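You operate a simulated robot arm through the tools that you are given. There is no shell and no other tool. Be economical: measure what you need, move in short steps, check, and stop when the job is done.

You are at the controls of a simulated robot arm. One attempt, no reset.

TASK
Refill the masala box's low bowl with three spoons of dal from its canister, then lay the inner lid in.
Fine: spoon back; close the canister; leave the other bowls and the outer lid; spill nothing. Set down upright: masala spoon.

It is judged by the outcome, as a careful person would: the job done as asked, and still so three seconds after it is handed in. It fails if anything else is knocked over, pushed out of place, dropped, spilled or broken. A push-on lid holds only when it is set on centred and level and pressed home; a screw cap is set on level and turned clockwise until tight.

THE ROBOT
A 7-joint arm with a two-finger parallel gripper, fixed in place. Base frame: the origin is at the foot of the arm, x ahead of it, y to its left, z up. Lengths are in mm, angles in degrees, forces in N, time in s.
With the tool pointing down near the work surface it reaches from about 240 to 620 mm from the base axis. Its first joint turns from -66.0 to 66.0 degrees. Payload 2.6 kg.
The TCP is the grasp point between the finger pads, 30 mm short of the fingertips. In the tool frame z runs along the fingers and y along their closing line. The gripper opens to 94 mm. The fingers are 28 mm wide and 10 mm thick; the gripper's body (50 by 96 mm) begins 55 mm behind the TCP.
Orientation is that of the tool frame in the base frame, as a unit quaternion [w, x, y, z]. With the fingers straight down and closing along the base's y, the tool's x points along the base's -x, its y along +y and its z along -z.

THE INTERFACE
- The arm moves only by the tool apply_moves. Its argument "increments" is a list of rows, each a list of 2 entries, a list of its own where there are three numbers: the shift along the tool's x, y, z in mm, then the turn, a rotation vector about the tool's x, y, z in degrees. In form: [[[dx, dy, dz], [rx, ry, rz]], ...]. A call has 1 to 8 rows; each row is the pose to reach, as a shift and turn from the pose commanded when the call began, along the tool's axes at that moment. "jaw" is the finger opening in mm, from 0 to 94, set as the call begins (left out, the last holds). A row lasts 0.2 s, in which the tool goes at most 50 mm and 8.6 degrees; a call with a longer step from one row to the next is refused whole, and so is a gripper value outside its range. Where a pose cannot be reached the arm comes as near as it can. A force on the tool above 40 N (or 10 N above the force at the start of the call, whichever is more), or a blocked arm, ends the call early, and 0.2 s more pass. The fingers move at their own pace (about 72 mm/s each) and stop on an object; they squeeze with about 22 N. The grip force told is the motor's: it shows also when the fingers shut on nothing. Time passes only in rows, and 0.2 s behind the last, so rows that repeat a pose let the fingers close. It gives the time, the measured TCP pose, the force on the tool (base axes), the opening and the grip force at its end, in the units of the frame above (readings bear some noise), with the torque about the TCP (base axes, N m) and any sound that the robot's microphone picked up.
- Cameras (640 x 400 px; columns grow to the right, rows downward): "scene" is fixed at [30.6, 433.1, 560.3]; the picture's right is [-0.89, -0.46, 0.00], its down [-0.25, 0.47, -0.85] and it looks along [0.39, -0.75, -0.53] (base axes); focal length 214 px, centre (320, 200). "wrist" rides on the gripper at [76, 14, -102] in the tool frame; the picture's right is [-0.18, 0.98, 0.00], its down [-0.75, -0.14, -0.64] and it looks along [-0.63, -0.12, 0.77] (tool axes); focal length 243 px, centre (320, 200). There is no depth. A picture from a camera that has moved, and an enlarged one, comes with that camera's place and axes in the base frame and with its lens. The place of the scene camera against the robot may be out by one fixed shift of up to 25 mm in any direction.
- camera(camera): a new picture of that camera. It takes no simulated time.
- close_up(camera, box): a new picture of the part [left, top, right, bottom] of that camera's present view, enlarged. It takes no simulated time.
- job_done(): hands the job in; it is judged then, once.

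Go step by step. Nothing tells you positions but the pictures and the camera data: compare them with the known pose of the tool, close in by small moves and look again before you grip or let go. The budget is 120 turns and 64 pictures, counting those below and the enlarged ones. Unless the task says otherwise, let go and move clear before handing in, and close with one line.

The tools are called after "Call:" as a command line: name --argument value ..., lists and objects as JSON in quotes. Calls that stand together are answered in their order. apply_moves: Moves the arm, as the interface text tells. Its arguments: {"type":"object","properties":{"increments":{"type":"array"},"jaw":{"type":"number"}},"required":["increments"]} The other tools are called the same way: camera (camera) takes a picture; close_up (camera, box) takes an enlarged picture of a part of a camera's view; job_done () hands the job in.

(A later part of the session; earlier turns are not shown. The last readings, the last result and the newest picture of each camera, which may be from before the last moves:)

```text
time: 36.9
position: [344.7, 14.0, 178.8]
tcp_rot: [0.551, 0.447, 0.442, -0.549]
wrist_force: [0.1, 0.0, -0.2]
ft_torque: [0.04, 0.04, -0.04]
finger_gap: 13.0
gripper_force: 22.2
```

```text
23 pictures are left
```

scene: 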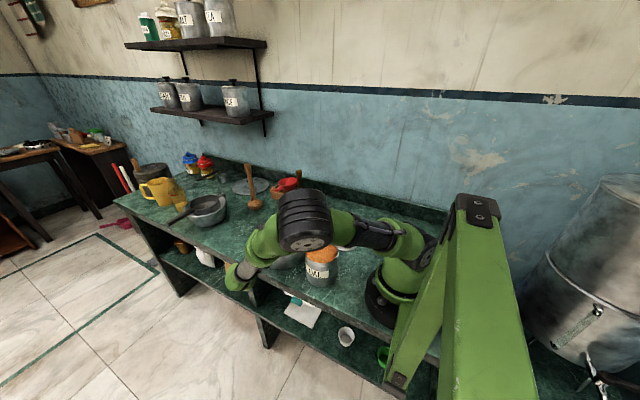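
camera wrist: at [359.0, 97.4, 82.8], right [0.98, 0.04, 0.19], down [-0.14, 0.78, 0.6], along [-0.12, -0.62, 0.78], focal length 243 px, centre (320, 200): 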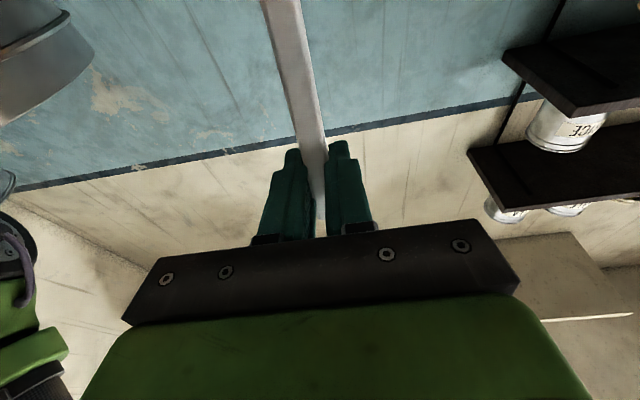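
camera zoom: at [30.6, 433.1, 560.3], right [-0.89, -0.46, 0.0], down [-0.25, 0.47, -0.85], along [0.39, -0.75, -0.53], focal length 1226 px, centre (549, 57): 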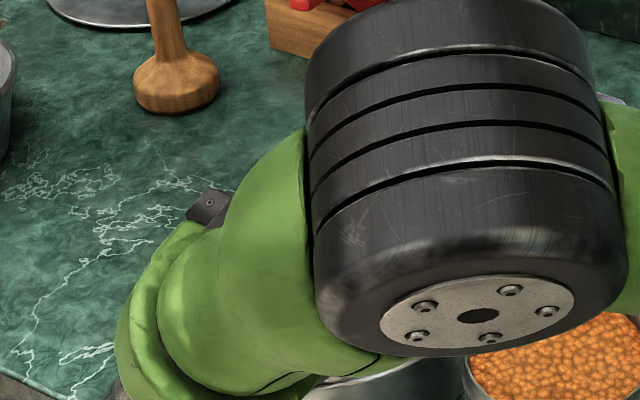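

Nothing is touching. I'll reverse the same path and check the cup and bowl.

Call:
apply_moves --increments '[[[-4.7, 0, 17.9], [0, 8.5, 0]], [[-6.6, 0, 36.3], [0, 17, 0]], [[-5.9, 0, 54.6], [0, 25.5, 0]], [[-2.5, 0, 73], [0, 34, 0]], [[3.6, 0, 90.3], [0, 42.5, 0]], [[12.2, 0, 106.6], [0, 51, 0]], [[23.2, 0, 121.5], [0, 59.5, 0]], [[23.2, 0, 121.5], [0, 59.5, 0]]]'

Call:
close_up --camera "scene" --box '[250, 190, 330, 270]'

```text
time: 38.7
position: [345.3, -107.6, 178.0]
tcp_rot: [0.257, 0.661, 0.658, -0.253]
wrist_force: [0.0, 0.1, -1.6]
ft_torque: [-0.01, -0.03, -0.01]
finger_gap: 13.2
gripper_force: 21.9
```

```text
5.00 times, centred on (290, 230) of scene
camera zoom: at [30.6, 433.1, 560.3], right [-0.89, -0.46, 0.0], down [-0.25, 0.47, -0.85], along [0.39, -0.75, -0.53], focal length 1072 px, centre (470, 50)
```

zoom: 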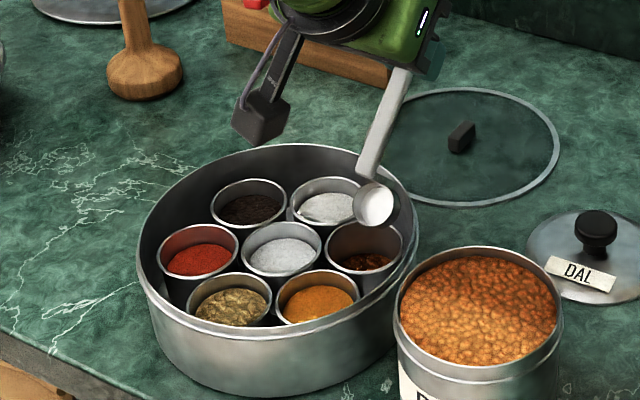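

The cup is empty and the dal is in the low bowl with nothing spilled. I'll level the spoon and return to the canister for scoop two.

Call:
apply_moves --increments '[[[0, 0, -7], [0, 8.5, 0]], [[0, 0, -14], [0, 17, 0]], [[0, 0, -21], [0, 25.5, 0]], [[0, 0, -27], [0, 34, 0]], [[-0.5, 0, -29.4], [0, 42.5, 0]], [[-0.5, 0, -29.4], [0, 42.5, 0]]]'

Call:
apply_moves --increments '[[[0, -40, 0], [0, 0, 0]], [[0, -80, 0], [0, 0, 0]], [[0, -119, 0], [0, 0, 0]], [[0, -119, 0], [0, 0, 0]]]'

```text
time: 40.1
position: [346.1, -89.8, 201.3]
tcp_rot: [0.001, 0.707, 0.707, 0.003]
wrist_force: [0.1, 0.3, 0.6]
ft_torque: [-0.03, -0.02, 0.01]
finger_gap: 13.3
gripper_force: 22.2
```

```text
time: 41.1
position: [228.6, -90.7, 203.2]
tcp_rot: [0.002, 0.708, 0.707, 0.004]
wrist_force: [0.0, -0.1, 0.0]
ft_torque: [-0.09, -0.01, 0.02]
finger_gap: 12.8
gripper_force: 21.9
```

The spoon is above the canister. I'll dip and lift as before.

Call:
apply_moves --increments '[[[1, -1, 30], [0, 0, 0]], [[1, -1, 50], [0, 0, 0]], [[1, -1, 60], [0, 0, 0]], [[1, -1, 70], [0, 0, 0]], [[1, -1, 70], [0, 0, 0]]]'

Call:
apply_moves --increments '[[[0, 0, -4], [0, 0, 0]], [[0, 0, -12], [0, 0, 0]], [[0, 0, -22], [0, 0, 0]], [[0, 0, -40], [0, 0, 0]], [[0, 0, -60], [0, 0, 0]], [[0, 0, -60], [0, 0, 0]]]'

Call:
close_up --camera "scene" --box '[260, 190, 350, 270]'

```text
time: 42.3
position: [226.4, -87.6, 131.8]
tcp_rot: [0.002, 0.708, 0.707, 0.003]
wrist_force: [0.4, 0.1, -1.1]
ft_torque: [-0.04, -0.02, -0.03]
finger_gap: 12.7
gripper_force: 22.0
```

```text
time: 43.7
position: [222.6, -88.5, 191.1]
tcp_rot: [0.002, 0.707, 0.707, 0.002]
wrist_force: [0.0, -0.1, -1.4]
ft_torque: [-0.03, 0.01, 0.0]
finger_gap: 13.0
gripper_force: 21.9
```

```text
5.00 times, centred on (305, 230) of scene
camera zoom: at [30.6, 433.1, 560.3], right [-0.89, -0.46, 0.0], down [-0.25, 0.47, -0.85], along [0.39, -0.75, -0.53], focal length 1072 px, centre (395, 50)
```

zoom: 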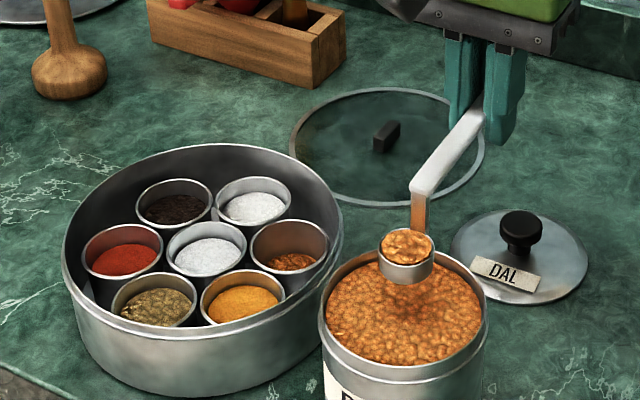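

Scoop two is full. I'll carry it to the same pre-pour pose.

Call:
apply_moves --increments '[[[0, 8, -5], [0, 0, 0]], [[-12, 25, -5], [0, 0, 0]], [[-26, 45, -5], [0, 0, 0]], [[-42, 68, -5], [0, 0, 0]], [[-58, 91, -5], [0, 0, 0]], [[-74, 112, -5], [0, 0, 0]], [[-82, 121, -5], [0, 0, 0]], [[-82, 121, 0], [0, 0, 0]]]'

Call:
apply_moves --increments '[[[0, 0, 20], [0, 0, 0]], [[0, 0, 40], [0, 0, 0]], [[0, 0, 58], [0, 0, 0]], [[0, 0, 67], [0, 0, 0]], [[0, 0, 67], [0, 0, 0]]]'

```text
time: 45.5
position: [345.5, -171.7, 192.7]
tcp_rot: [0.003, 0.707, 0.707, 0.002]
wrist_force: [0.6, 1.3, 0.1]
ft_torque: [-0.08, 0.03, -0.02]
finger_gap: 13.1
gripper_force: 21.9
```

```text
time: 46.7
position: [346.8, -170.9, 122.2]
tcp_rot: [0.002, 0.708, 0.707, 0.003]
wrist_force: [0.7, 0.8, -0.9]
ft_torque: [-0.04, 0.02, -0.02]
finger_gap: 13.0
gripper_force: 21.7
```

The pose is as before. I'll pour along the same path.

Call:
apply_moves --increments '[[[9.3, 0, 0], [0, -8.5, 0]], [[19, 0, -15.7], [0, -17, 0]], [[30.9, 0, -30], [0, -25.5, 0]], [[44.8, 0, -42.1], [0, -34, 0]], [[60.4, 0, -52.1], [0, -42.5, 0]], [[77.3, 0, -59.7], [0, -51, 0]], [[95, 0, -64.8], [0, -59.5, 0]], [[95, 0, -64.8], [0, -59.5, 0]]]'

Call:
apply_moves --increments '[[[7.3, 0, -16.9], [0, -8.5, 0]], [[17.2, 0, -32.7], [0, -17, 0]], [[28, 0, -47], [0, -25.5, 0]], [[28, 0, -47], [0, -25.5, 0]], [[28, 0, -47], [0, -25.5, 0]], [[41.2, 0, -60.1], [0, -34, 0]], [[56.8, 0, -70], [0, -42.5, 0]], [[56.8, 0, -70], [0, -42.5, 0]]]'

Call:
apply_moves --increments '[[[0, 0, 0], [0, 0, 0]], [[0, 0, 0], [0, 0, 0]], [[-4.7, 0, 17.9], [0, 8.5, 0]], [[-6.6, 0, 36.3], [0, 17, 0]], [[-5.9, 0, 54.6], [0, 25.5, 0]], [[-2.5, 0, 73], [0, 34, 0]], [[3.6, 0, 90.3], [0, 42.5, 0]], [[12.2, 0, 106.6], [0, 51, 0]]]'

Call:
close_up --camera "scene" --box '[250, 190, 330, 270]'

```text
time: 48.5
position: [347.6, -76.9, 190.4]
tcp_rot: [0.354, 0.615, 0.612, -0.349]
wrist_force: [0.2, -0.1, -1.3]
ft_torque: [-0.02, -0.03, 0.0]
finger_gap: 13.2
gripper_force: 22.2
```

```text
time: 50.3
position: [347.7, 12.3, 176.2]
tcp_rot: [0.551, 0.448, 0.442, -0.549]
wrist_force: [-0.5, 0.0, -1.0]
ft_torque: [0.05, 0.01, -0.03]
finger_gap: 12.7
gripper_force: 21.8
```

```text
time: 52.1
position: [347.6, -93.9, 185.6]
tcp_rot: [0.306, 0.64, 0.638, -0.301]
wrist_force: [0.2, 1.1, -1.0]
ft_torque: [0.0, -0.02, 0.0]
finger_gap: 12.9
gripper_force: 22.7
```

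```text
5.00 times, centred on (290, 230) of scene
camera zoom: at [30.5, 433.1, 560.3], right [-0.89, -0.46, 0.0], down [-0.25, 0.47, -0.85], along [0.39, -0.75, -0.53], focal length 1072 px, centre (470, 50)
```

zoom: 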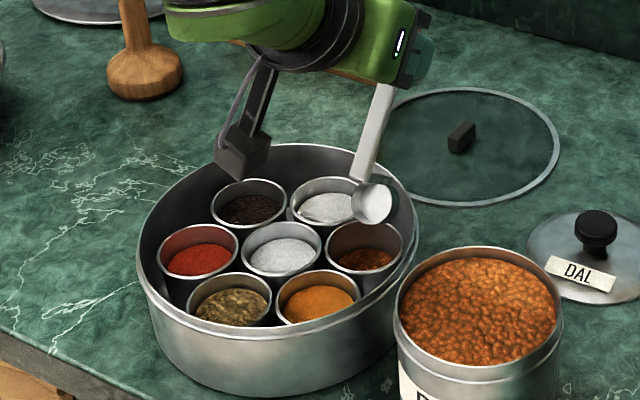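

Two scoops are in and it's clean. Now the third, same way.

Call:
apply_moves --increments '[[[-2, 0, -4], [0, 8.5, 0]], [[-4, 0, -8], [0, 17, 0]], [[-6, 0, -12], [0, 25.5, 0]], [[-8, 0, -13.6], [0, 34, 0]], [[-9.3, 0, -13.6], [0, 42.5, 0]], [[-9.3, 0, -13.6], [0, 51, 0]], [[-9.3, 0, -13.6], [0, 51, 0]]]'

Call:
apply_moves --increments '[[[0, -40, 0], [0, 0, 0]], [[0, -80, 0], [0, 0, 0]], [[0, -120, 0], [0, 0, 0]], [[0, -120, 0], [0, 0, 0]]]'

```text
time: 53.7
position: [346.0, -87.9, 202.9]
tcp_rot: [0.001, 0.707, 0.707, 0.004]
wrist_force: [0.2, 0.7, -0.5]
ft_torque: [-0.03, 0.01, 0.03]
finger_gap: 13.0
gripper_force: 22.8
```

```text
time: 54.7
position: [225.3, -82.8, 202.4]
tcp_rot: [0.002, 0.707, 0.708, 0.002]
wrist_force: [-0.7, 0.2, -0.1]
ft_torque: [-0.02, 0.04, 0.01]
finger_gap: 12.8
gripper_force: 22.4
```

Dipping and lifting for the third scoop.

Call:
apply_moves --increments '[[[-2, 0, 30], [0, 0, 0]], [[-2, 0, 50], [0, 0, 0]], [[-2, 0, 61], [0, 0, 0]], [[-2, 0, 71], [0, 0, 0]], [[-2, 0, 71], [0, 0, 0]]]'

Call:
apply_moves --increments '[[[0, 0, -4], [0, 0, 0]], [[0, 0, -12], [0, 0, 0]], [[0, 0, -22], [0, 0, 0]], [[0, 0, -40], [0, 0, 0]], [[0, 0, -60], [0, 0, 0]], [[0, 0, -60], [0, 0, 0]]]'

Call:
close_up --camera "scene" --box '[260, 190, 350, 270]'

```text
time: 55.9
position: [226.6, -88.2, 130.7]
tcp_rot: [0.001, 0.708, 0.706, 0.003]
wrist_force: [0.1, 1.3, -0.5]
ft_torque: [-0.06, -0.03, 0.03]
finger_gap: 13.1
gripper_force: 22.0
```

```text
time: 57.3
position: [227.6, -90.0, 190.3]
tcp_rot: [0.002, 0.707, 0.707, 0.003]
wrist_force: [0.2, 0.0, -0.1]
ft_torque: [-0.06, 0.0, 0.0]
finger_gap: 12.9
gripper_force: 21.5
```

```text
5.00 times, centred on (305, 230) of scene
camera zoom: at [30.6, 433.1, 560.3], right [-0.89, -0.46, 0.0], down [-0.25, 0.47, -0.85], along [0.39, -0.75, -0.53], focal length 1072 px, centre (395, 50)
```

zoom: 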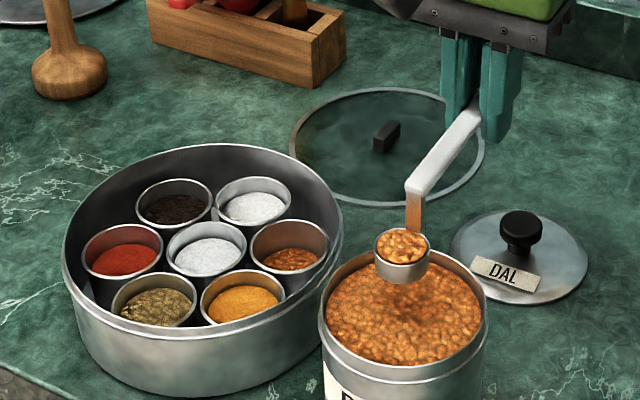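

The third scoop is full. I'll carry and pour it identically.

Call:
apply_moves --increments '[[[0, 8, -5], [0, 0, 0]], [[-12, 25, -5], [0, 0, 0]], [[-26, 45, -5], [0, 0, 0]], [[-42, 68, -5], [0, 0, 0]], [[-58, 91, -5], [0, 0, 0]], [[-74, 110, -5], [0, 0, 0]], [[-81.5, 119, -5], [0, 0, 0]], [[-81.5, 119, 0], [0, 0, 0]]]'

Call:
apply_moves --increments '[[[0, 0, 20], [0, 0, 0]], [[0, 0, 40], [0, 0, 0]], [[0, 0, 58], [0, 0, 0]], [[0, 0, 67], [0, 0, 0]], [[0, 0, 67], [0, 0, 0]]]'

```text
time: 59.1
position: [345.9, -172.4, 191.2]
tcp_rot: [0.002, 0.708, 0.706, 0.003]
wrist_force: [-0.4, 0.2, -0.2]
ft_torque: [-0.07, -0.04, -0.01]
finger_gap: 13.4
gripper_force: 22.0
```

```text
time: 60.3
position: [344.6, -172.7, 124.2]
tcp_rot: [0.002, 0.708, 0.706, 0.003]
wrist_force: [-0.2, 0.4, -0.9]
ft_torque: [-0.03, 0.02, 0.0]
finger_gap: 13.1
gripper_force: 22.0
```

Call:
apply_moves --increments '[[[10.3, 1, 0], [0, -8.5, 0]], [[20, 1, -15.7], [0, -17, 0]], [[31.9, 1, -30], [0, -25.5, 0]], [[45.8, 1, -42.1], [0, -34, 0]], [[61.4, 1, -52.1], [0, -42.5, 0]], [[78.3, 1, -59.7], [0, -51, 0]], [[96, 1, -64.8], [0, -59.5, 0]], [[96, 1, -64.8], [0, -59.5, 0]]]'

Call:
apply_moves --increments '[[[7.3, 0, -16.9], [0, -8.5, 0]], [[17.2, 0, -32.7], [0, -17, 0]], [[28, 0, -47], [0, -25.5, 0]], [[28, 0, -47], [0, -25.5, 0]], [[28, 0, -47], [0, -25.5, 0]], [[41.2, 0, -60.1], [0, -34, 0]], [[56.8, 0, -70], [0, -42.5, 0]], [[56.8, 0, -70], [0, -42.5, 0]]]'

Call:
apply_moves --increments '[[[0, 0, 0], [0, 0, 0]], [[0, 0, 0], [0, 0, 0]], [[-4.7, 0, 17.9], [0, 8.5, 0]], [[-6.6, 0, 36.3], [0, 17, 0]], [[-5.9, 0, 54.6], [0, 25.5, 0]], [[-2.5, 0, 73], [0, 34, 0]], [[3.6, 0, 90.3], [0, 42.5, 0]], [[12.2, 0, 106.6], [0, 51, 0]]]'

Call:
apply_moves --increments '[[[-2, 0, -4], [0, 8.5, 0]], [[-4, 0, -8], [0, 17, 0]], [[-6, 0, -12], [0, 25.5, 0]], [[-8, 0, -13.6], [0, 34, 0]], [[-9.3, 0, -13.6], [0, 42.5, 0]], [[-9.3, 0, -13.6], [0, 51, 0]], [[-9.3, 0, -13.6], [0, 51, 0]]]'

Call:
close_up --camera "scene" --box '[250, 180, 340, 270]'

```text
time: 62.1
position: [346.9, -75.4, 188.1]
tcp_rot: [0.353, 0.615, 0.613, -0.348]
wrist_force: [0.0, 0.2, 0.3]
ft_torque: [0.01, -0.02, -0.02]
finger_gap: 12.9
gripper_force: 21.7
```

```text
time: 63.9
position: [346.3, 13.1, 174.3]
tcp_rot: [0.551, 0.447, 0.442, -0.549]
wrist_force: [-0.9, 0.3, 0.0]
ft_torque: [0.01, -0.02, -0.03]
finger_gap: 13.0
gripper_force: 21.6
```

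```text
time: 65.7
position: [345.6, -93.0, 184.6]
tcp_rot: [0.306, 0.639, 0.638, -0.301]
wrist_force: [-0.3, 1.0, -0.8]
ft_torque: [-0.02, -0.01, 0.01]
finger_gap: 13.1
gripper_force: 22.2
```

```text
time: 67.3
position: [347.1, -88.5, 201.8]
tcp_rot: [0.001, 0.707, 0.707, 0.003]
wrist_force: [-0.3, -0.5, -0.5]
ft_torque: [-0.03, 0.0, -0.05]
finger_gap: 13.0
gripper_force: 21.6
```

```text
4.44 times, centred on (295, 225) of scene
camera zoom: at [30.6, 433.1, 560.3], right [-0.89, -0.46, 0.0], down [-0.25, 0.47, -0.85], along [0.39, -0.75, -0.53], focal length 953 px, centre (431, 89)
```

zoom: 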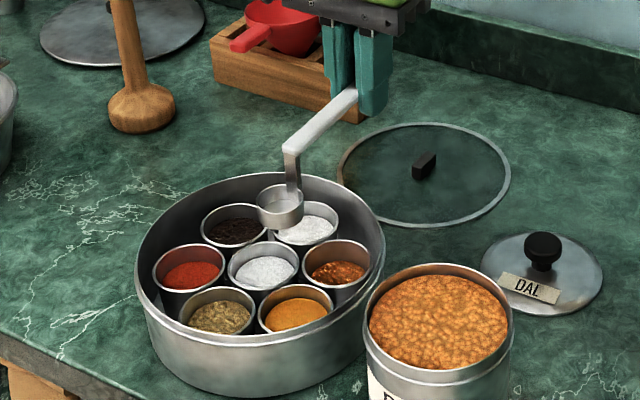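

All three scoops are in the low bowl with nothing spilled. Now I'll return the spoon to its place, TCP (560, -94, 53.5).

Call:
apply_moves --increments '[[[0, 40, 0], [0, 0, 0]], [[-2, 85, 0], [0, 0, 0]], [[-4, 130, 0], [0, 0, 0]], [[-5, 175, 0], [0, 0, 0]], [[-5, 213, 20], [0, 0, 0]], [[-5, 213, 60], [0, 0, 0]], [[-5, 213, 100], [0, 0, 0]], [[-5, 213, 120], [0, 0, 0]]]'

Call:
apply_moves --increments '[[[0, 0, 0], [0, 0, 0]], [[0, 0, 0], [0, 0, 0]]]'

```text
time: 69.1
position: [558.0, -94.2, 80.4]
tcp_rot: [0.002, 0.707, 0.707, 0.003]
wrist_force: [0.3, 0.0, 0.1]
ft_torque: [0.01, 0.03, -0.02]
finger_gap: 12.8
gripper_force: 22.6
```

```text
time: 69.7
position: [558.4, -93.8, 82.1]
tcp_rot: [0.002, 0.707, 0.707, 0.003]
wrist_force: [0.6, 0.0, -0.1]
ft_torque: [-0.03, -0.02, 0.0]
finger_gap: 13.2
gripper_force: 21.9
```

Call:
apply_moves --increments '[[[0, 1.5, 12], [0, 0, 0]], [[0, 1.5, 20], [0, 0, 0]], [[0, 1.5, 24], [0, 0, 0]], [[0, 1.5, 26], [0, 0, 0]], [[0, 1.5, 26], [0, 0, 0]], [[0, 1.5, 26], [0, 0, 0]]]'

Call:
close_up --camera "scene" --box '[215, 180, 285, 250]'

```text
time: 71.1
position: [561.2, -95.2, 56.0]
tcp_rot: [0.002, 0.708, 0.706, 0.002]
wrist_force: [-0.7, -0.1, 0.1]
ft_torque: [-0.01, -0.01, -0.01]
finger_gap: 13.2
gripper_force: 21.9
```

```text
5.71 times, centred on (250, 215) of scene
camera zoom: at [30.6, 433.1, 560.3], right [-0.89, -0.46, 0.0], down [-0.25, 0.47, -0.85], along [0.39, -0.75, -0.53], focal length 1226 px, centre (720, 114)
```

zoom: 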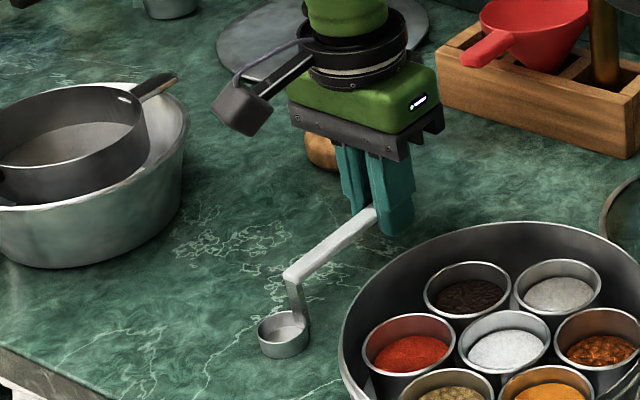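

The position matches the original within 2–3 mm. I'll step down by millimetres to touch.

Call:
apply_moves --increments '[[[0, 0, 0.7], [0, 0, 0]], [[0, 0, 1.4], [0, 0, 0]], [[0, 0, 1.4], [0, 0, 0]], [[0, 0, 1.4], [0, 0, 0]]]'

Call:
apply_moves --increments '[[[0, 0, 0.6], [0, 0, 0]], [[0, 0, 1], [0, 0, 0]], [[0, 0, 1], [0, 0, 0]]]'

```text
time: 72.1
position: [561.9, -94.8, 54.9]
tcp_rot: [0.003, 0.708, 0.706, 0.003]
wrist_force: [-0.3, -1.8, 6.9]
ft_torque: [0.61, 0.04, 0.09]
finger_gap: 12.8
gripper_force: 21.6
```

```text
time: 72.9
position: [562.5, -94.2, 53.6]
tcp_rot: [0.003, 0.707, 0.707, 0.002]
wrist_force: [1.6, -4.1, 8.4]
ft_torque: [0.59, -0.04, -0.09]
finger_gap: 12.9
gripper_force: 22.2
```

The cup has touched, so I'll ease up by about a millimetre to unload it before releasing.

Call:
apply_moves --increments '[[[0, 0, -0.6], [0, 0, 0]], [[0, 0, -1.0], [0, 0, 0]], [[0, 0, -1.0], [0, 0, 0]]]'

Call:
close_up --camera "scene" --box '[230, 210, 270, 245]'

```text
time: 73.7
position: [561.9, -93.4, 53.6]
tcp_rot: [0.0, 0.708, 0.706, 0.003]
wrist_force: [-0.6, -2.2, 4.5]
ft_torque: [0.24, 0.04, 0.03]
finger_gap: 12.7
gripper_force: 22.6
```

```text
11.43 times, centred on (250, 228) of scene
camera zoom: at [30.5, 433.1, 560.3], right [-0.89, -0.46, 0.0], down [-0.25, 0.47, -0.85], along [0.39, -0.75, -0.53], focal length 2451 px, centre (1120, -114)
```

zoom: 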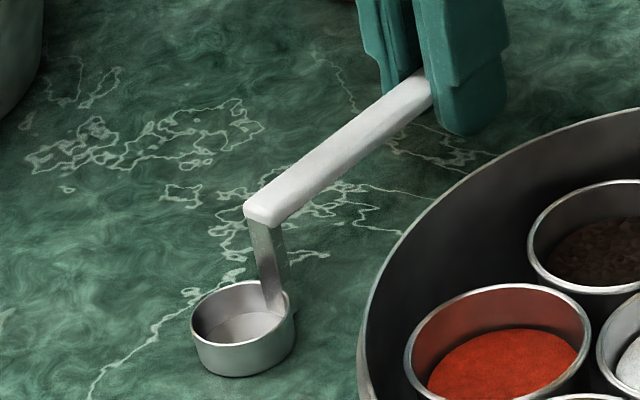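

Call:
apply_moves --increments '[[[0, 0, -0.5], [0, 0, 0]], [[0, 0, -0.5], [0, 0, 0]]]'

Call:
apply_moves --increments '[[[0, 0, 0], [0, 0, 0]], [[0, 0, 0], [0, 0, 0]], [[0, 0, 0], [0, 0, 0]]]' --jaw 50

Call:
close_up --camera "scene" --box '[215, 180, 285, 250]'

```text
time: 74.3
position: [562.0, -94.6, 54.6]
tcp_rot: [0.002, 0.707, 0.707, 0.002]
wrist_force: [-0.9, 0.4, -0.3]
ft_torque: [-0.06, -0.01, 0.0]
finger_gap: 12.9
gripper_force: 21.8
```

```text
time: 75.1
position: [561.8, -94.7, 54.8]
tcp_rot: [0.002, 0.708, 0.707, 0.003]
wrist_force: [1.0, -0.1, 1.0]
ft_torque: [0.0, 0.01, 0.02]
finger_gap: 50.0
gripper_force: 0.1
```

```text
5.71 times, centred on (250, 215) of scene
camera zoom: at [30.6, 433.1, 560.3], right [-0.89, -0.46, 0.0], down [-0.25, 0.47, -0.85], along [0.39, -0.75, -0.53], focal length 1226 px, centre (720, 114)
```

zoom: 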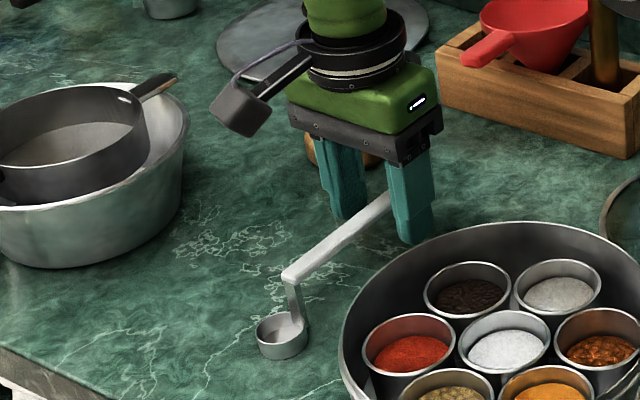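

The spoon stands upright in its place. I'll rise straight up, then go to the canister lid while turning the tool back.

Call:
apply_moves --increments '[[[0, 0, -30], [0, 0, 0]], [[0, 0, -80], [0, 0, 0]], [[0, 0, -130], [0, 0, 0]], [[0, 0, -175], [0, 0, 0]], [[-5, -40, -175], [0, 0, -8.5]], [[-10, -80, -175], [0, 0, -17]], [[-15, -120, -175], [0, 0, -25.5]], [[-20, -160, -175], [0, 0, -34]]]'

Call:
apply_moves --increments '[[[0, 0, 0], [0, 0, -8.5]], [[0, 0, 0], [0, 0, -17]], [[0, 0, 0], [0, 0, -25.5]], [[0, 0, 0], [0, 0, -34]], [[0, 0, 0], [0, 0, -42.5]], [[0, 0, 0], [0, 0, -51]], [[0, 0, 0], [0, 0, -56.2]], [[0, 0, 0], [0, 0, -56.2]]]'

```text
time: 76.9
position: [401.7, -114.4, 230.1]
tcp_rot: [0.003, 0.469, 0.883, 0.002]
wrist_force: [-1.0, 0.0, -0.3]
ft_torque: [-0.02, 0.0, 0.01]
finger_gap: 49.8
gripper_force: 0.1
```

```text
time: 78.7
position: [399.3, -113.6, 228.8]
tcp_rot: [0.003, -0.003, 1.0, 0.001]
wrist_force: [0.0, 0.3, -1.3]
ft_torque: [-0.03, 0.01, 0.0]
finger_gap: 50.1
gripper_force: 0.2
```

Call:
apply_moves --increments '[[[45, -12, 0], [0, 0, 0]], [[90, -24, 0], [0, 0, 0]], [[135, -37, 0], [0, 0, 0]], [[180, -50, 0], [0, 0, 0]], [[185, -50.5, 40], [0, 0, 0]], [[185, -50.5, 85], [0, 0, 0]], [[185, -50.5, 125], [0, 0, 0]], [[185, -50.5, 125], [0, 0, 0]]]' --jaw 60

Call:
camera --camera "wrist"

```text
time: 80.5
position: [216.6, -168.8, 104.8]
tcp_rot: [0.003, -0.001, 1.0, 0.0]
wrist_force: [0.0, 0.0, 0.0]
ft_torque: [0.0, 0.01, -0.04]
finger_gap: 59.8
gripper_force: 0.0
```

```text
14 pictures are left
camera wrist: at [138.9, -154.9, 206.6], right [0.18, 0.98, 0.0], down [0.75, -0.14, 0.65], along [0.64, -0.12, -0.76], focal length 243 px, centre (320, 200)
```

wrist: 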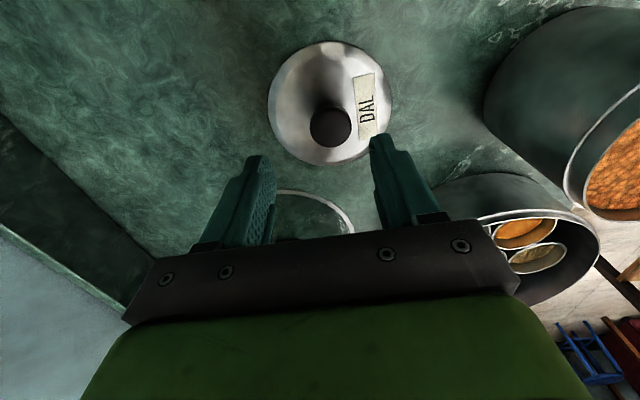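

The knob is straight below. I'll descend to grip height and close.

Call:
apply_moves --increments '[[[0.5, 4, 30], [0, 0, 0]], [[0.5, 4, 55], [0, 0, 0]], [[0.5, 4, 64], [0, 0, 0]], [[0.5, 4, 64], [0, 0, 0]]]'

Call:
apply_moves --increments '[[[0, 0, 0], [0, 0, 0]], [[0, 0, 0], [0, 0, 0]], [[0, 0, 0], [0, 0, 0]]]' --jaw 20

```text
time: 81.5
position: [218.1, -161.9, 38.3]
tcp_rot: [0.003, -0.001, 1.0, 0.0]
wrist_force: [-2.4, 3.4, 15.5]
ft_torque: [0.03, 0.19, -0.03]
finger_gap: 60.1
gripper_force: 0.0
```

```text
time: 82.3
position: [218.6, -161.0, 38.3]
tcp_rot: [0.004, -0.002, 1.0, 0.001]
wrist_force: [4.8, 8.9, 19.3]
ft_torque: [0.03, 0.01, 0.0]
finger_gap: 30.3
gripper_force: 9.1
```

The fingertips are pressing a little on the lid's dome, so I'll raise by 2 mm while gripping.

Call:
apply_moves --increments '[[[0, 0, -2], [0, 0, 0]], [[0, 0, -2], [0, 0, 0]], [[0, 0, -2], [0, 0, 0]]]'

```text
time: 83.1
position: [217.5, -161.0, 40.0]
tcp_rot: [0.003, -0.001, 1.0, 0.001]
wrist_force: [0.4, 0.2, -0.7]
ft_torque: [-0.02, 0.02, -0.01]
finger_gap: 29.8
gripper_force: 22.1
```

The grip is now full at 22 N. I'll lift, carry the lid over the canister, and look.

Call:
apply_moves --increments '[[[0, 0, -40], [0, 0, 0]], [[0, 0, -85], [0, 0, 0]], [[0, 0, -130], [0, 0, 0]], [[-2, 40, -150], [0, 0, 0]], [[-5, 85, -150], [0, 0, 0]], [[-8, 130, -150], [0, 0, 0]], [[-10.5, 175, -150], [0, 0, 0]], [[-10.5, 175, -150], [0, 0, 0]]]'

Call:
camera --camera "wrist"

```text
time: 84.9
position: [228.1, 10.3, 189.9]
tcp_rot: [0.004, -0.001, 1.0, 0.0]
wrist_force: [-0.5, 0.6, -0.8]
ft_torque: [-0.02, 0.01, 0.0]
finger_gap: 29.6
gripper_force: 22.0
```

```text
13 pictures are left
camera wrist: at [151.3, 24.8, 293.1], right [0.18, 0.98, 0.0], down [0.75, -0.14, 0.65], along [0.64, -0.12, -0.76], focal length 243 px, centre (320, 200)
```

wrist: 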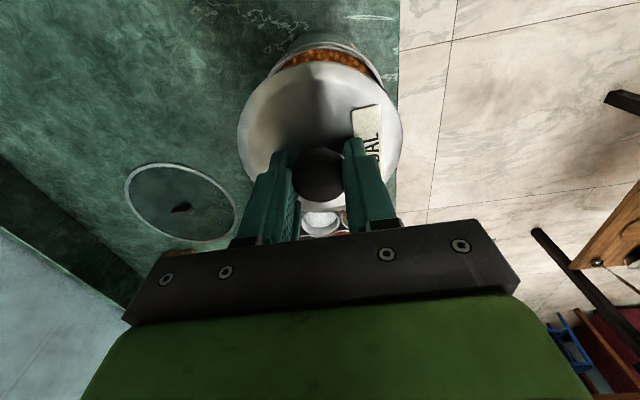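

The lid sits in the hand just as it did when removed, so the seat pose is the original pick pose (226.4, 14.2, 146). I'll settle and read again.

Call:
apply_moves --increments '[[[1.5, 0, 10], [0, 0, 0]], [[1.5, 0, 20], [0, 0, 0]], [[1.5, 0, 20], [0, 0, 0]], [[1.5, 0, 20], [0, 0, 0]]]'

Call:
apply_moves --increments '[[[0, 0, 0], [0, 0, 0]]]'

Call:
close_up --camera "scene" --box '[285, 205, 355, 275]'

```text
time: 85.9
position: [225.2, 12.0, 171.7]
tcp_rot: [0.004, -0.003, 1.0, 0.001]
wrist_force: [0.2, -0.3, 0.3]
ft_torque: [0.02, 0.01, 0.01]
finger_gap: 29.5
gripper_force: 21.9
```

```text
time: 86.3
position: [226.4, 12.4, 170.6]
tcp_rot: [0.003, -0.002, 1.0, 0.0]
wrist_force: [-0.7, -0.3, -0.5]
ft_torque: [-0.03, 0.0, 0.0]
finger_gap: 29.8
gripper_force: 22.4
```

```text
5.71 times, centred on (320, 240) of scene
camera zoom: at [30.6, 433.1, 560.3], right [-0.89, -0.46, 0.0], down [-0.25, 0.47, -0.85], along [0.39, -0.75, -0.53], focal length 1226 px, centre (320, -29)
```

zoom: 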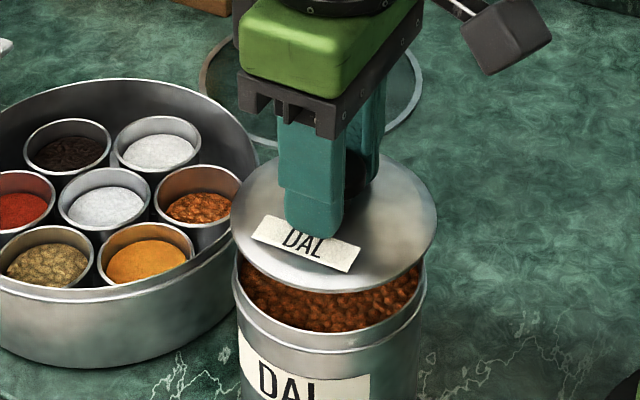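

The lid is within about 1.5 mm of centre. I'll shift +2 mm in y, then lower to contact and press.

Call:
apply_moves --increments '[[[-0.3, 1.9, 8], [0, 0, 0]], [[-0.3, 1.9, 16], [0, 0, 0]], [[-0.3, 1.9, 20], [0, 0, 0]], [[-0.3, 1.9, 22], [0, 0, 0]], [[-0.3, 1.9, 22], [0, 0, 0]]]'

```text
time: 87.5
position: [225.2, 16.1, 149.6]
tcp_rot: [0.003, -0.002, 1.0, 0.001]
wrist_force: [-0.2, -0.6, -0.3]
ft_torque: [0.0, 0.03, 0.02]
finger_gap: 29.7
gripper_force: 22.4
```

Call:
apply_moves --increments '[[[0, 0, 1], [0, 0, 0]], [[0, 0, 2], [0, 0, 0]], [[0, 0, 3], [0, 0, 0]], [[0, 0, 4], [0, 0, 0]], [[0, 0, 5], [0, 0, 0]]]'

```text
time: 88.7
position: [224.7, 15.0, 145.1]
tcp_rot: [0.004, -0.001, 1.0, 0.001]
wrist_force: [-0.5, 0.2, 0.1]
ft_torque: [-0.01, 0.0, -0.02]
finger_gap: 29.7
gripper_force: 21.8
```

Call:
apply_moves --increments '[[[0, 0, 1], [0, 0, 0]], [[0, 0, 2], [0, 0, 0]], [[0, 0, 3], [0, 0, 0]], [[0, 0, 4], [0, 0, 0]], [[0, 0, 5], [0, 0, 0]], [[0, 0, 6], [0, 0, 0]]]'

Call:
close_up --camera "scene" --box '[285, 205, 355, 275]'

```text
time: 89.8
position: [226.7, 15.4, 143.4]
tcp_rot: [0.009, -0.001, 1.0, 0.0]
wrist_force: [-0.3, 0.1, 3.2]
ft_torque: [0.06, 0.39, 0.05]
finger_gap: 29.8
gripper_force: 22.0
heard: snap
stopped in row 5: the force on the tool passed its limit at 43 N (the readings are from after the stop); the commanded pose is now the measured one
```

```text
5.71 times, centred on (320, 240) of scene
camera zoom: at [30.5, 433.1, 560.3], right [-0.89, -0.46, 0.0], down [-0.25, 0.47, -0.85], along [0.39, -0.75, -0.53], focal length 1226 px, centre (320, -29)
```

zoom: 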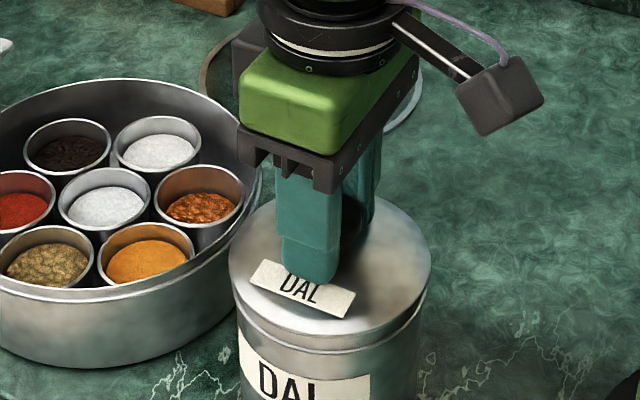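

I heard a snap and the lid looks seated. I'll release, rise and check it.

Call:
apply_moves --increments '[[[0, 0, 0], [0, 0, 0]], [[0, 0, 0], [0, 0, 0]], [[0, 0, 0], [0, 0, 0]]]' --jaw 60

Call:
apply_moves --increments '[[[0, 0, -20], [0, 0, 0]], [[0, 0, -50], [0, 0, 0]], [[0, 0, -90], [0, 0, 0]], [[0, 0, -90], [0, 0, 0]]]'

Call:
close_up --camera "scene" --box '[285, 205, 355, 275]'

```text
time: 90.5
position: [227.4, 14.7, 141.6]
tcp_rot: [0.009, -0.001, 1.0, 0.0]
wrist_force: [1.7, 2.9, 9.2]
ft_torque: [0.1, 0.05, -0.12]
finger_gap: 57.9
gripper_force: 0.2
```

```text
time: 91.5
position: [222.7, 13.5, 233.6]
tcp_rot: [0.008, -0.001, 1.0, 0.0]
wrist_force: [-0.3, 0.0, 0.7]
ft_torque: [0.02, -0.03, 0.0]
finger_gap: 60.3
gripper_force: 0.1
```

```text
5.71 times, centred on (320, 240) of scene
camera zoom: at [30.5, 433.1, 560.3], right [-0.89, -0.46, 0.0], down [-0.25, 0.47, -0.85], along [0.39, -0.75, -0.53], focal length 1226 px, centre (320, -29)
```

zoom: 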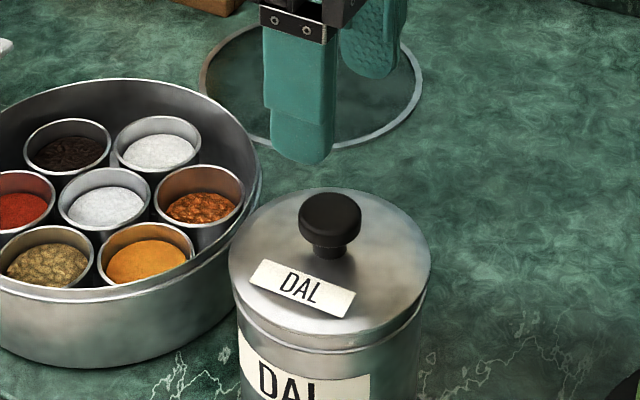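

The canister is closed, level and snapped home. Now the inner lid: I'll go above its handle at about (367, -237), turning the tool 90° so it closes across the bar.

Call:
apply_moves --increments '[[[0, 0, 0], [0, 0.9, 0]], [[-20, -36, 0], [0, 0.9, 0]], [[-40, -72, 0], [0, 0.9, 0]], [[-60, -108, 0], [0, 0.9, 0]], [[-80, -144, 0], [0, 0.9, 0]], [[-105, -185, 0], [0, 0.9, 0]], [[-125, -220, 0], [0, 0.9, 0]], [[-142, -251, 0], [0, 0.9, 0]]]'

Call:
apply_moves --increments '[[[0, 0, 10], [0, 0, 8.5]], [[0, 0, 20], [0, 0, 17]], [[0, 0, 30], [0, 0, 25.5]], [[0, 0, 40], [0, 0, 34]], [[0, 0, 50], [0, 0, 42.5]], [[0, 0, 60], [0, 0, 51]], [[0, 0, 70], [0, 0, 59.5]], [[0, 0, 80], [0, 0, 68]]]'

Call:
apply_moves --increments '[[[0, 0, 10], [0, 0, 8.5]], [[0, 0, 20], [0, 0, 17]], [[0, 0, 30], [0, 0, 22]], [[0, 0, 30], [0, 0, 22]]]'

Call:
camera --camera "wrist"

```text
time: 93.3
position: [367.1, -236.8, 234.5]
tcp_rot: [0.0, -0.001, 1.0, 0.0]
wrist_force: [0.2, 0.1, -0.1]
ft_torque: [-0.01, -0.03, -0.01]
finger_gap: 60.1
gripper_force: 0.2
```

```text
time: 95.2
position: [366.6, -236.1, 155.2]
tcp_rot: [0.0, 0.559, 0.829, 0.001]
wrist_force: [0.5, -0.5, 0.1]
ft_torque: [0.03, 0.0, -0.02]
finger_gap: 60.1
gripper_force: 0.1
```

```text
time: 96.2
position: [365.3, -236.4, 125.8]
tcp_rot: [0.001, 0.707, 0.707, 0.0]
wrist_force: [-0.4, 0.2, 0.3]
ft_torque: [-0.01, 0.02, -0.01]
finger_gap: 60.1
gripper_force: 0.0
```

```text
9 pictures are left
camera wrist: at [379.8, -159.9, 228.7], right [0.98, -0.18, 0.0], down [-0.14, -0.75, 0.64], along [-0.12, -0.63, -0.77], focal length 243 px, centre (320, 200)
```

wrist: 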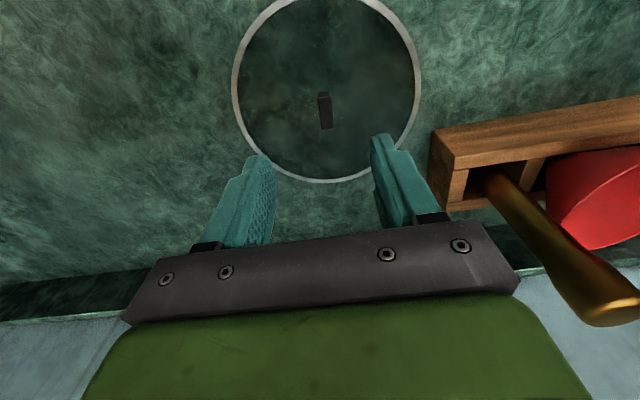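

The handle is at about (369, -238). I'll shift +4 mm in x, lower to z≈55 and take a close look.

Call:
apply_moves --increments '[[[-1, 3.5, 25], [0, 0, 0]], [[-1, 3.5, 50], [0, 0, 0]], [[-1, 3.5, 71], [0, 0, 0]], [[-1, 3.5, 71], [0, 0, 0]]]' --jaw 44

Call:
close_up --camera "wrist" --box '[220, 90, 420, 215]'

```text
time: 97.2
position: [371.4, -236.4, 55.8]
tcp_rot: [0.001, 0.706, 0.708, 0.0]
wrist_force: [0.1, -0.3, 0.0]
ft_torque: [-0.01, -0.02, 0.0]
finger_gap: 43.6
gripper_force: 0.1
```

```text
3.20 times, centred on (320, 152) of wrist
camera zoom: at [384.3, -160.6, 158.6], right [0.98, -0.18, 0.0], down [-0.14, -0.75, 0.64], along [-0.12, -0.63, -0.77], focal length 776 px, centre (320, 352)
```

zoom: 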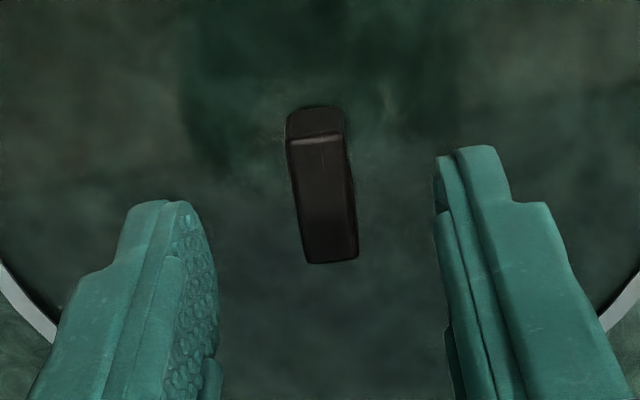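

The handle bar is centred at (371, -237), about 11 mm wide and 15 mm high. I'll go lower, feeling for the glass.

Call:
apply_moves --increments '[[[-0.5, 0, 8], [0, 0, 0]], [[-0.5, 0, 14], [0, 0, 0]], [[-0.5, 0, 17], [0, 0, 0]], [[-0.5, 0, 18], [0, 0, 0]]]'

Call:
apply_moves --increments '[[[0, 0, 0.7], [0, 0, 0]], [[0, 0, 1.4], [0, 0, 0]], [[0, 0, 2], [0, 0, 0]]]'

Call:
apply_moves --increments '[[[0, 0, 0.7], [0, 0, 0]], [[0, 0, 1.4], [0, 0, 0]], [[0, 0, 2], [0, 0, 0]]]'

```text
time: 98.2
position: [372.1, -237.4, 36.5]
tcp_rot: [0.001, 0.706, 0.708, 0.0]
wrist_force: [-0.1, 1.2, -0.5]
ft_torque: [0.04, 0.03, 0.02]
finger_gap: 43.8
gripper_force: 0.1
```

```text
time: 99.0
position: [370.5, -235.7, 34.0]
tcp_rot: [0.0, 0.706, 0.708, 0.001]
wrist_force: [0.2, 0.2, 1.5]
ft_torque: [0.05, 0.02, -0.01]
finger_gap: 44.1
gripper_force: 0.1
```

```text
time: 99.8
position: [370.9, -237.3, 33.1]
tcp_rot: [0.0, 0.707, 0.707, 0.001]
wrist_force: [-3.5, 2.5, 12.6]
ft_torque: [0.05, 0.23, 0.05]
finger_gap: 44.5
gripper_force: 0.2
```

The fingertips touched the glass at z≈3.5. I'll raise 2.5 mm and close on the bar.

Call:
apply_moves --increments '[[[0, 0, -2.5], [0, 0, 0]], [[0, 0, -2.5], [0, 0, 0]]]'

Call:
apply_moves --increments '[[[0, 0, 0], [0, 0, 0]], [[0, 0, 0], [0, 0, 0]], [[0, 0, 0], [0, 0, 0]]]' --jaw 2

```text
time: 100.3
position: [371.0, -237.0, 34.1]
tcp_rot: [0.0, 0.707, 0.708, 0.001]
wrist_force: [0.2, -0.6, -0.8]
ft_torque: [0.0, 0.02, -0.05]
finger_gap: 44.2
gripper_force: 0.1
```

```text
time: 101.2
position: [370.2, -236.9, 33.4]
tcp_rot: [0.001, 0.707, 0.708, 0.0]
wrist_force: [-0.4, -0.2, -0.2]
ft_torque: [0.0, 0.02, 0.02]
finger_gap: 11.1
gripper_force: 21.9
```

Gripped at 11 mm. I'll lift it and carry it over the box centre, about (397, -20).

Call:
apply_moves --increments '[[[0, 0, -5], [0, 0, 0]], [[0, 0, -20], [0, 0, 0]], [[0, 0, -50], [0, 0, 0]], [[0, 0, -85], [0, 0, 0]], [[0, 0, -115], [0, 0, 0]], [[10, 4, -120], [0, 0, 0]], [[40, 8, -120], [0, 0, 0]], [[75, 12, -120], [0, 0, 0]]]'

Call:
apply_moves --increments '[[[35, 5, 0], [0, 0, 0]], [[70, 9, 0], [0, 0, 0]], [[105, 13, 0], [0, 0, 0]], [[130, 14.5, 0], [0, 0, 0]], [[142, 14.5, 0], [0, 0, 0]], [[142, 14.5, 15], [0, 0, 0]], [[142, 14.5, 15], [0, 0, 0]]]'

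Call:
camera --camera "wrist"

Call:
close_up --camera "scene" --box '[235, 180, 335, 280]'

```text
time: 103.0
position: [383.0, -161.6, 155.7]
tcp_rot: [0.0, 0.707, 0.708, 0.0]
wrist_force: [-0.7, 0.5, -1.5]
ft_torque: [-0.02, 0.03, -0.02]
finger_gap: 11.0
gripper_force: 21.8
```

```text
time: 104.5
position: [398.4, -20.3, 142.2]
tcp_rot: [0.0, 0.706, 0.708, 0.001]
wrist_force: [-0.5, 0.4, -1.0]
ft_torque: [-0.01, 0.0, -0.02]
finger_gap: 11.0
gripper_force: 22.3
```

```text
7 pictures are left
camera wrist: at [410.7, 55.0, 244.8], right [0.98, -0.18, 0.0], down [-0.14, -0.75, 0.64], along [-0.12, -0.63, -0.77], focal length 243 px, centre (320, 200)
```

wrist: 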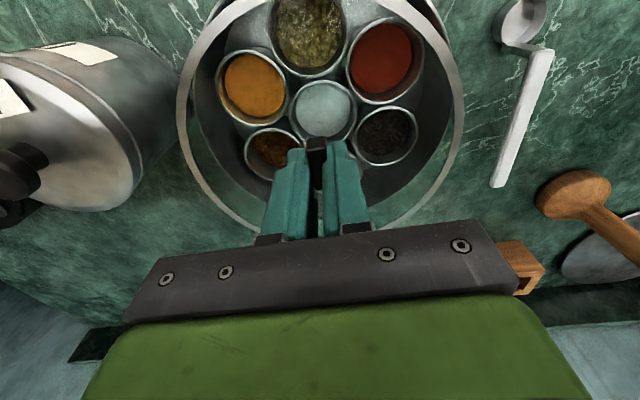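

```text
4.00 times, centred on (285, 230) of scene
camera zoom: at [30.6, 433.1, 560.3], right [-0.89, -0.46, 0.0], down [-0.25, 0.47, -0.85], along [0.39, -0.75, -0.53], focal length 858 px, centre (460, 80)
```

zoom: 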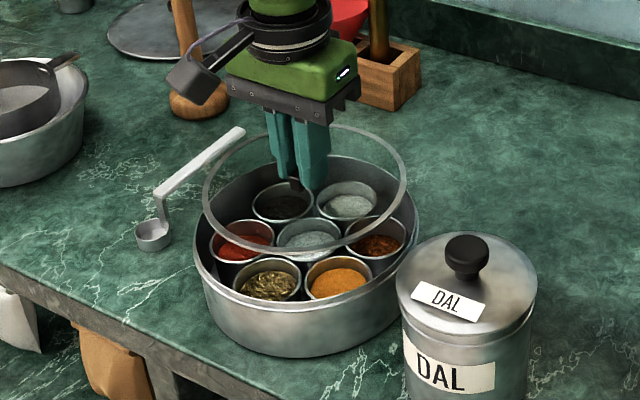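

The lid is nearly centred over the box, so I'll correct by (+1.5, +2.5) and lower it inside the rim.

Call:
apply_moves --increments '[[[2.5, 1.2, 10], [0, 0, 0]], [[2.5, 1.2, 22], [0, 0, 0]], [[2.5, 1.2, 34], [0, 0, 0]], [[2.5, 1.2, 40], [0, 0, 0]], [[2.5, 1.2, 40], [0, 0, 0]]]'

Call:
close_up --camera "scene" --box '[245, 200, 325, 270]'

```text
time: 105.8
position: [398.3, -17.6, 101.6]
tcp_rot: [-0.001, 0.707, 0.708, -0.001]
wrist_force: [0.3, 0.2, 0.1]
ft_torque: [0.01, 0.01, -0.02]
finger_gap: 10.7
gripper_force: 22.3
```

```text
5.71 times, centred on (285, 235) of scene
camera zoom: at [30.6, 433.1, 560.3], right [-0.89, -0.46, 0.0], down [-0.25, 0.47, -0.85], along [0.39, -0.75, -0.53], focal length 1226 px, centre (520, 0)
```

zoom: 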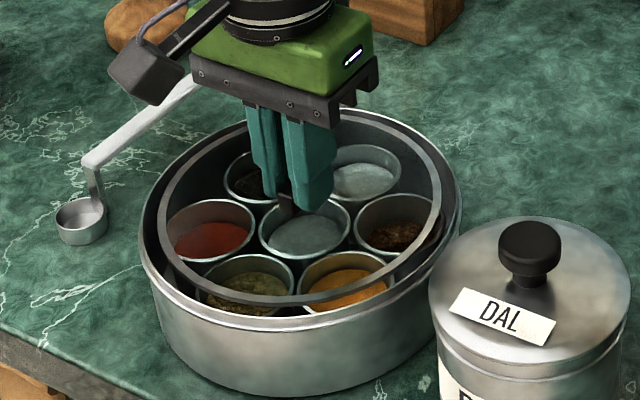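

The lid is centred within the rim. I'll lower it gently until it rests on the bowls.

Call:
apply_moves --increments '[[[0, 0, 6], [0, 0, 0]], [[0, 0, 12], [0, 0, 0]], [[0, 0, 16], [0, 0, 0]], [[0, 0, 18], [0, 0, 0]], [[0, 0, 18], [0, 0, 0]]]'

Call:
apply_moves --increments '[[[0, 0, 1], [0, 0, 0]], [[0, 0, 2], [0, 0, 0]], [[0, 0, 3], [0, 0, 0]], [[0, 0, 3], [0, 0, 0]]]'

```text
time: 107.0
position: [399.3, -17.4, 82.9]
tcp_rot: [0.0, 0.706, 0.708, 0.0]
wrist_force: [-0.1, -0.8, -0.8]
ft_torque: [-0.02, -0.02, 0.0]
finger_gap: 11.2
gripper_force: 22.2
```

```text
time: 108.0
position: [399.4, -16.6, 80.6]
tcp_rot: [0.001, 0.707, 0.708, 0.001]
wrist_force: [-5.0, -2.2, 17.3]
ft_torque: [0.06, 0.18, 0.04]
finger_gap: 10.9
gripper_force: 22.0
```

Contact is at the height of the bowl rims (about 47 mm). I'll ease off and look before releasing.

Call:
apply_moves --increments '[[[0, 0, -1], [0, 0, 0]], [[0, 0, -1], [0, 0, 0]]]'

Call:
close_up --camera "scene" --box '[245, 200, 325, 270]'

```text
time: 108.5
position: [399.7, -17.4, 80.0]
tcp_rot: [0.0, 0.707, 0.708, 0.001]
wrist_force: [3.2, -1.3, 9.5]
ft_torque: [0.02, -0.04, -0.05]
finger_gap: 11.1
gripper_force: 22.4
```

```text
5.71 times, centred on (285, 235) of scene
camera zoom: at [30.5, 433.1, 560.3], right [-0.89, -0.46, 0.0], down [-0.25, 0.47, -0.85], along [0.39, -0.75, -0.53], focal length 1226 px, centre (520, 0)
```

zoom: 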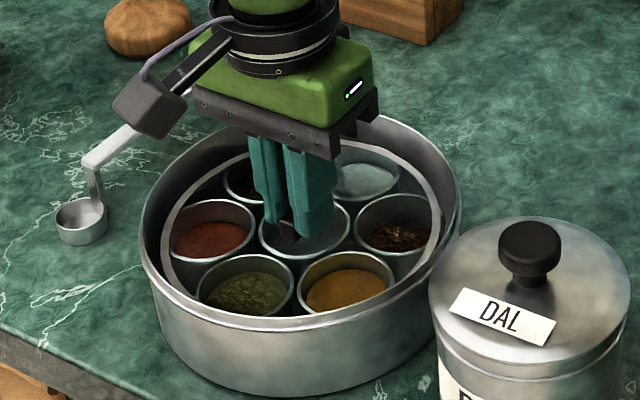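

The lid lies inside the box on the bowls, centred and level. I'll release and move clear.

Call:
apply_moves --increments '[[[0, 0, -1], [0, 0, 0]], [[0, 0, -1], [0, 0, 0]], [[0, 0, -1], [0, 0, 0]]]' --jaw 44

Call:
apply_moves --increments '[[[0, 0, -15], [0, 0, 0]], [[0, 0, -50], [0, 0, 0]], [[0, 0, -95], [0, 0, 0]], [[0, 0, -140], [0, 0, 0]], [[-40, 0, -180], [0, 0, 0]], [[-80, 0, -200], [0, 0, 0]], [[-100, 0, -220], [0, 0, 0]]]'

Call:
close_up --camera "scene" --box '[225, 180, 345, 285]'

Call:
camera --camera "scene"

```text
time: 109.3
position: [397.3, -17.9, 81.6]
tcp_rot: [0.0, 0.706, 0.708, 0.0]
wrist_force: [0.6, -0.1, -1.0]
ft_torque: [-0.01, 0.04, 0.01]
finger_gap: 44.3
gripper_force: 0.0
```

```text
refused: row 5 steps farther than a row can; nothing moved
```

```text
3.81 times, centred on (285, 232) of scene
camera zoom: at [30.6, 433.1, 560.3], right [-0.89, -0.46, 0.0], down [-0.25, 0.47, -0.85], along [0.39, -0.75, -0.53], focal length 817 px, centre (453, 76)
```

zoom: 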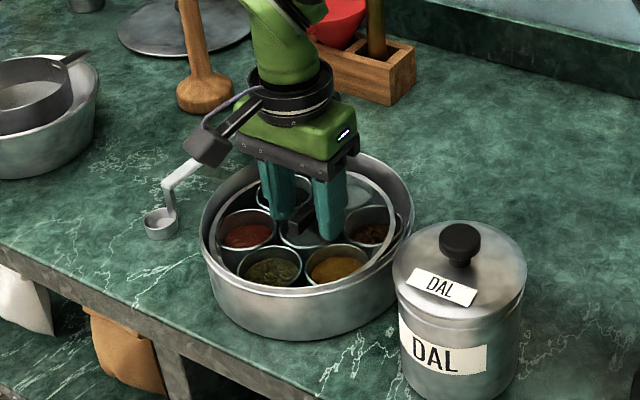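

```text
2 pictures are left
```

scene: 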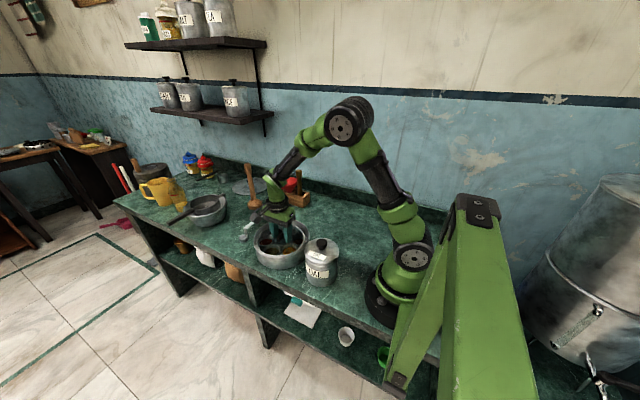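

The fingers are open, but the rise was refused for too long a step. I'll go straight up in smaller steps.

Call:
apply_moves --increments '[[[0, 0, -12], [0, 0, 0]], [[0, 0, -40], [0, 0, 0]], [[0, 0, -80], [0, 0, 0]], [[0, 0, -120], [0, 0, 0]], [[-20, 0, -155], [0, 0, 0]], [[-50, 0, -185], [0, 0, 0]], [[-85, 0, -200], [0, 0, 0]], [[-85, 0, -200], [0, 0, 0]]]'

Call:
close_up --camera "scene" --box '[225, 180, 345, 285]'

```text
time: 111.2
position: [397.6, -101.5, 283.7]
tcp_rot: [0.0, 0.707, 0.707, 0.0]
wrist_force: [-1.1, 0.3, -0.6]
ft_torque: [-0.02, -0.02, 0.01]
finger_gap: 44.2
gripper_force: 0.1
```

```text
3.81 times, centred on (285, 232) of scene
camera zoom: at [30.6, 433.1, 560.3], right [-0.89, -0.46, 0.0], down [-0.25, 0.47, -0.85], along [0.39, -0.75, -0.53], focal length 817 px, centre (453, 76)
```

zoom: 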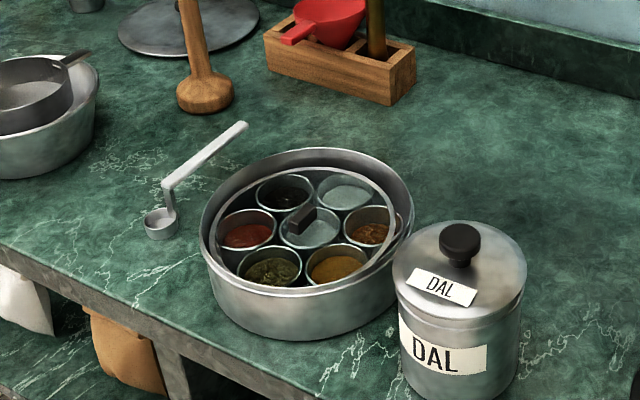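

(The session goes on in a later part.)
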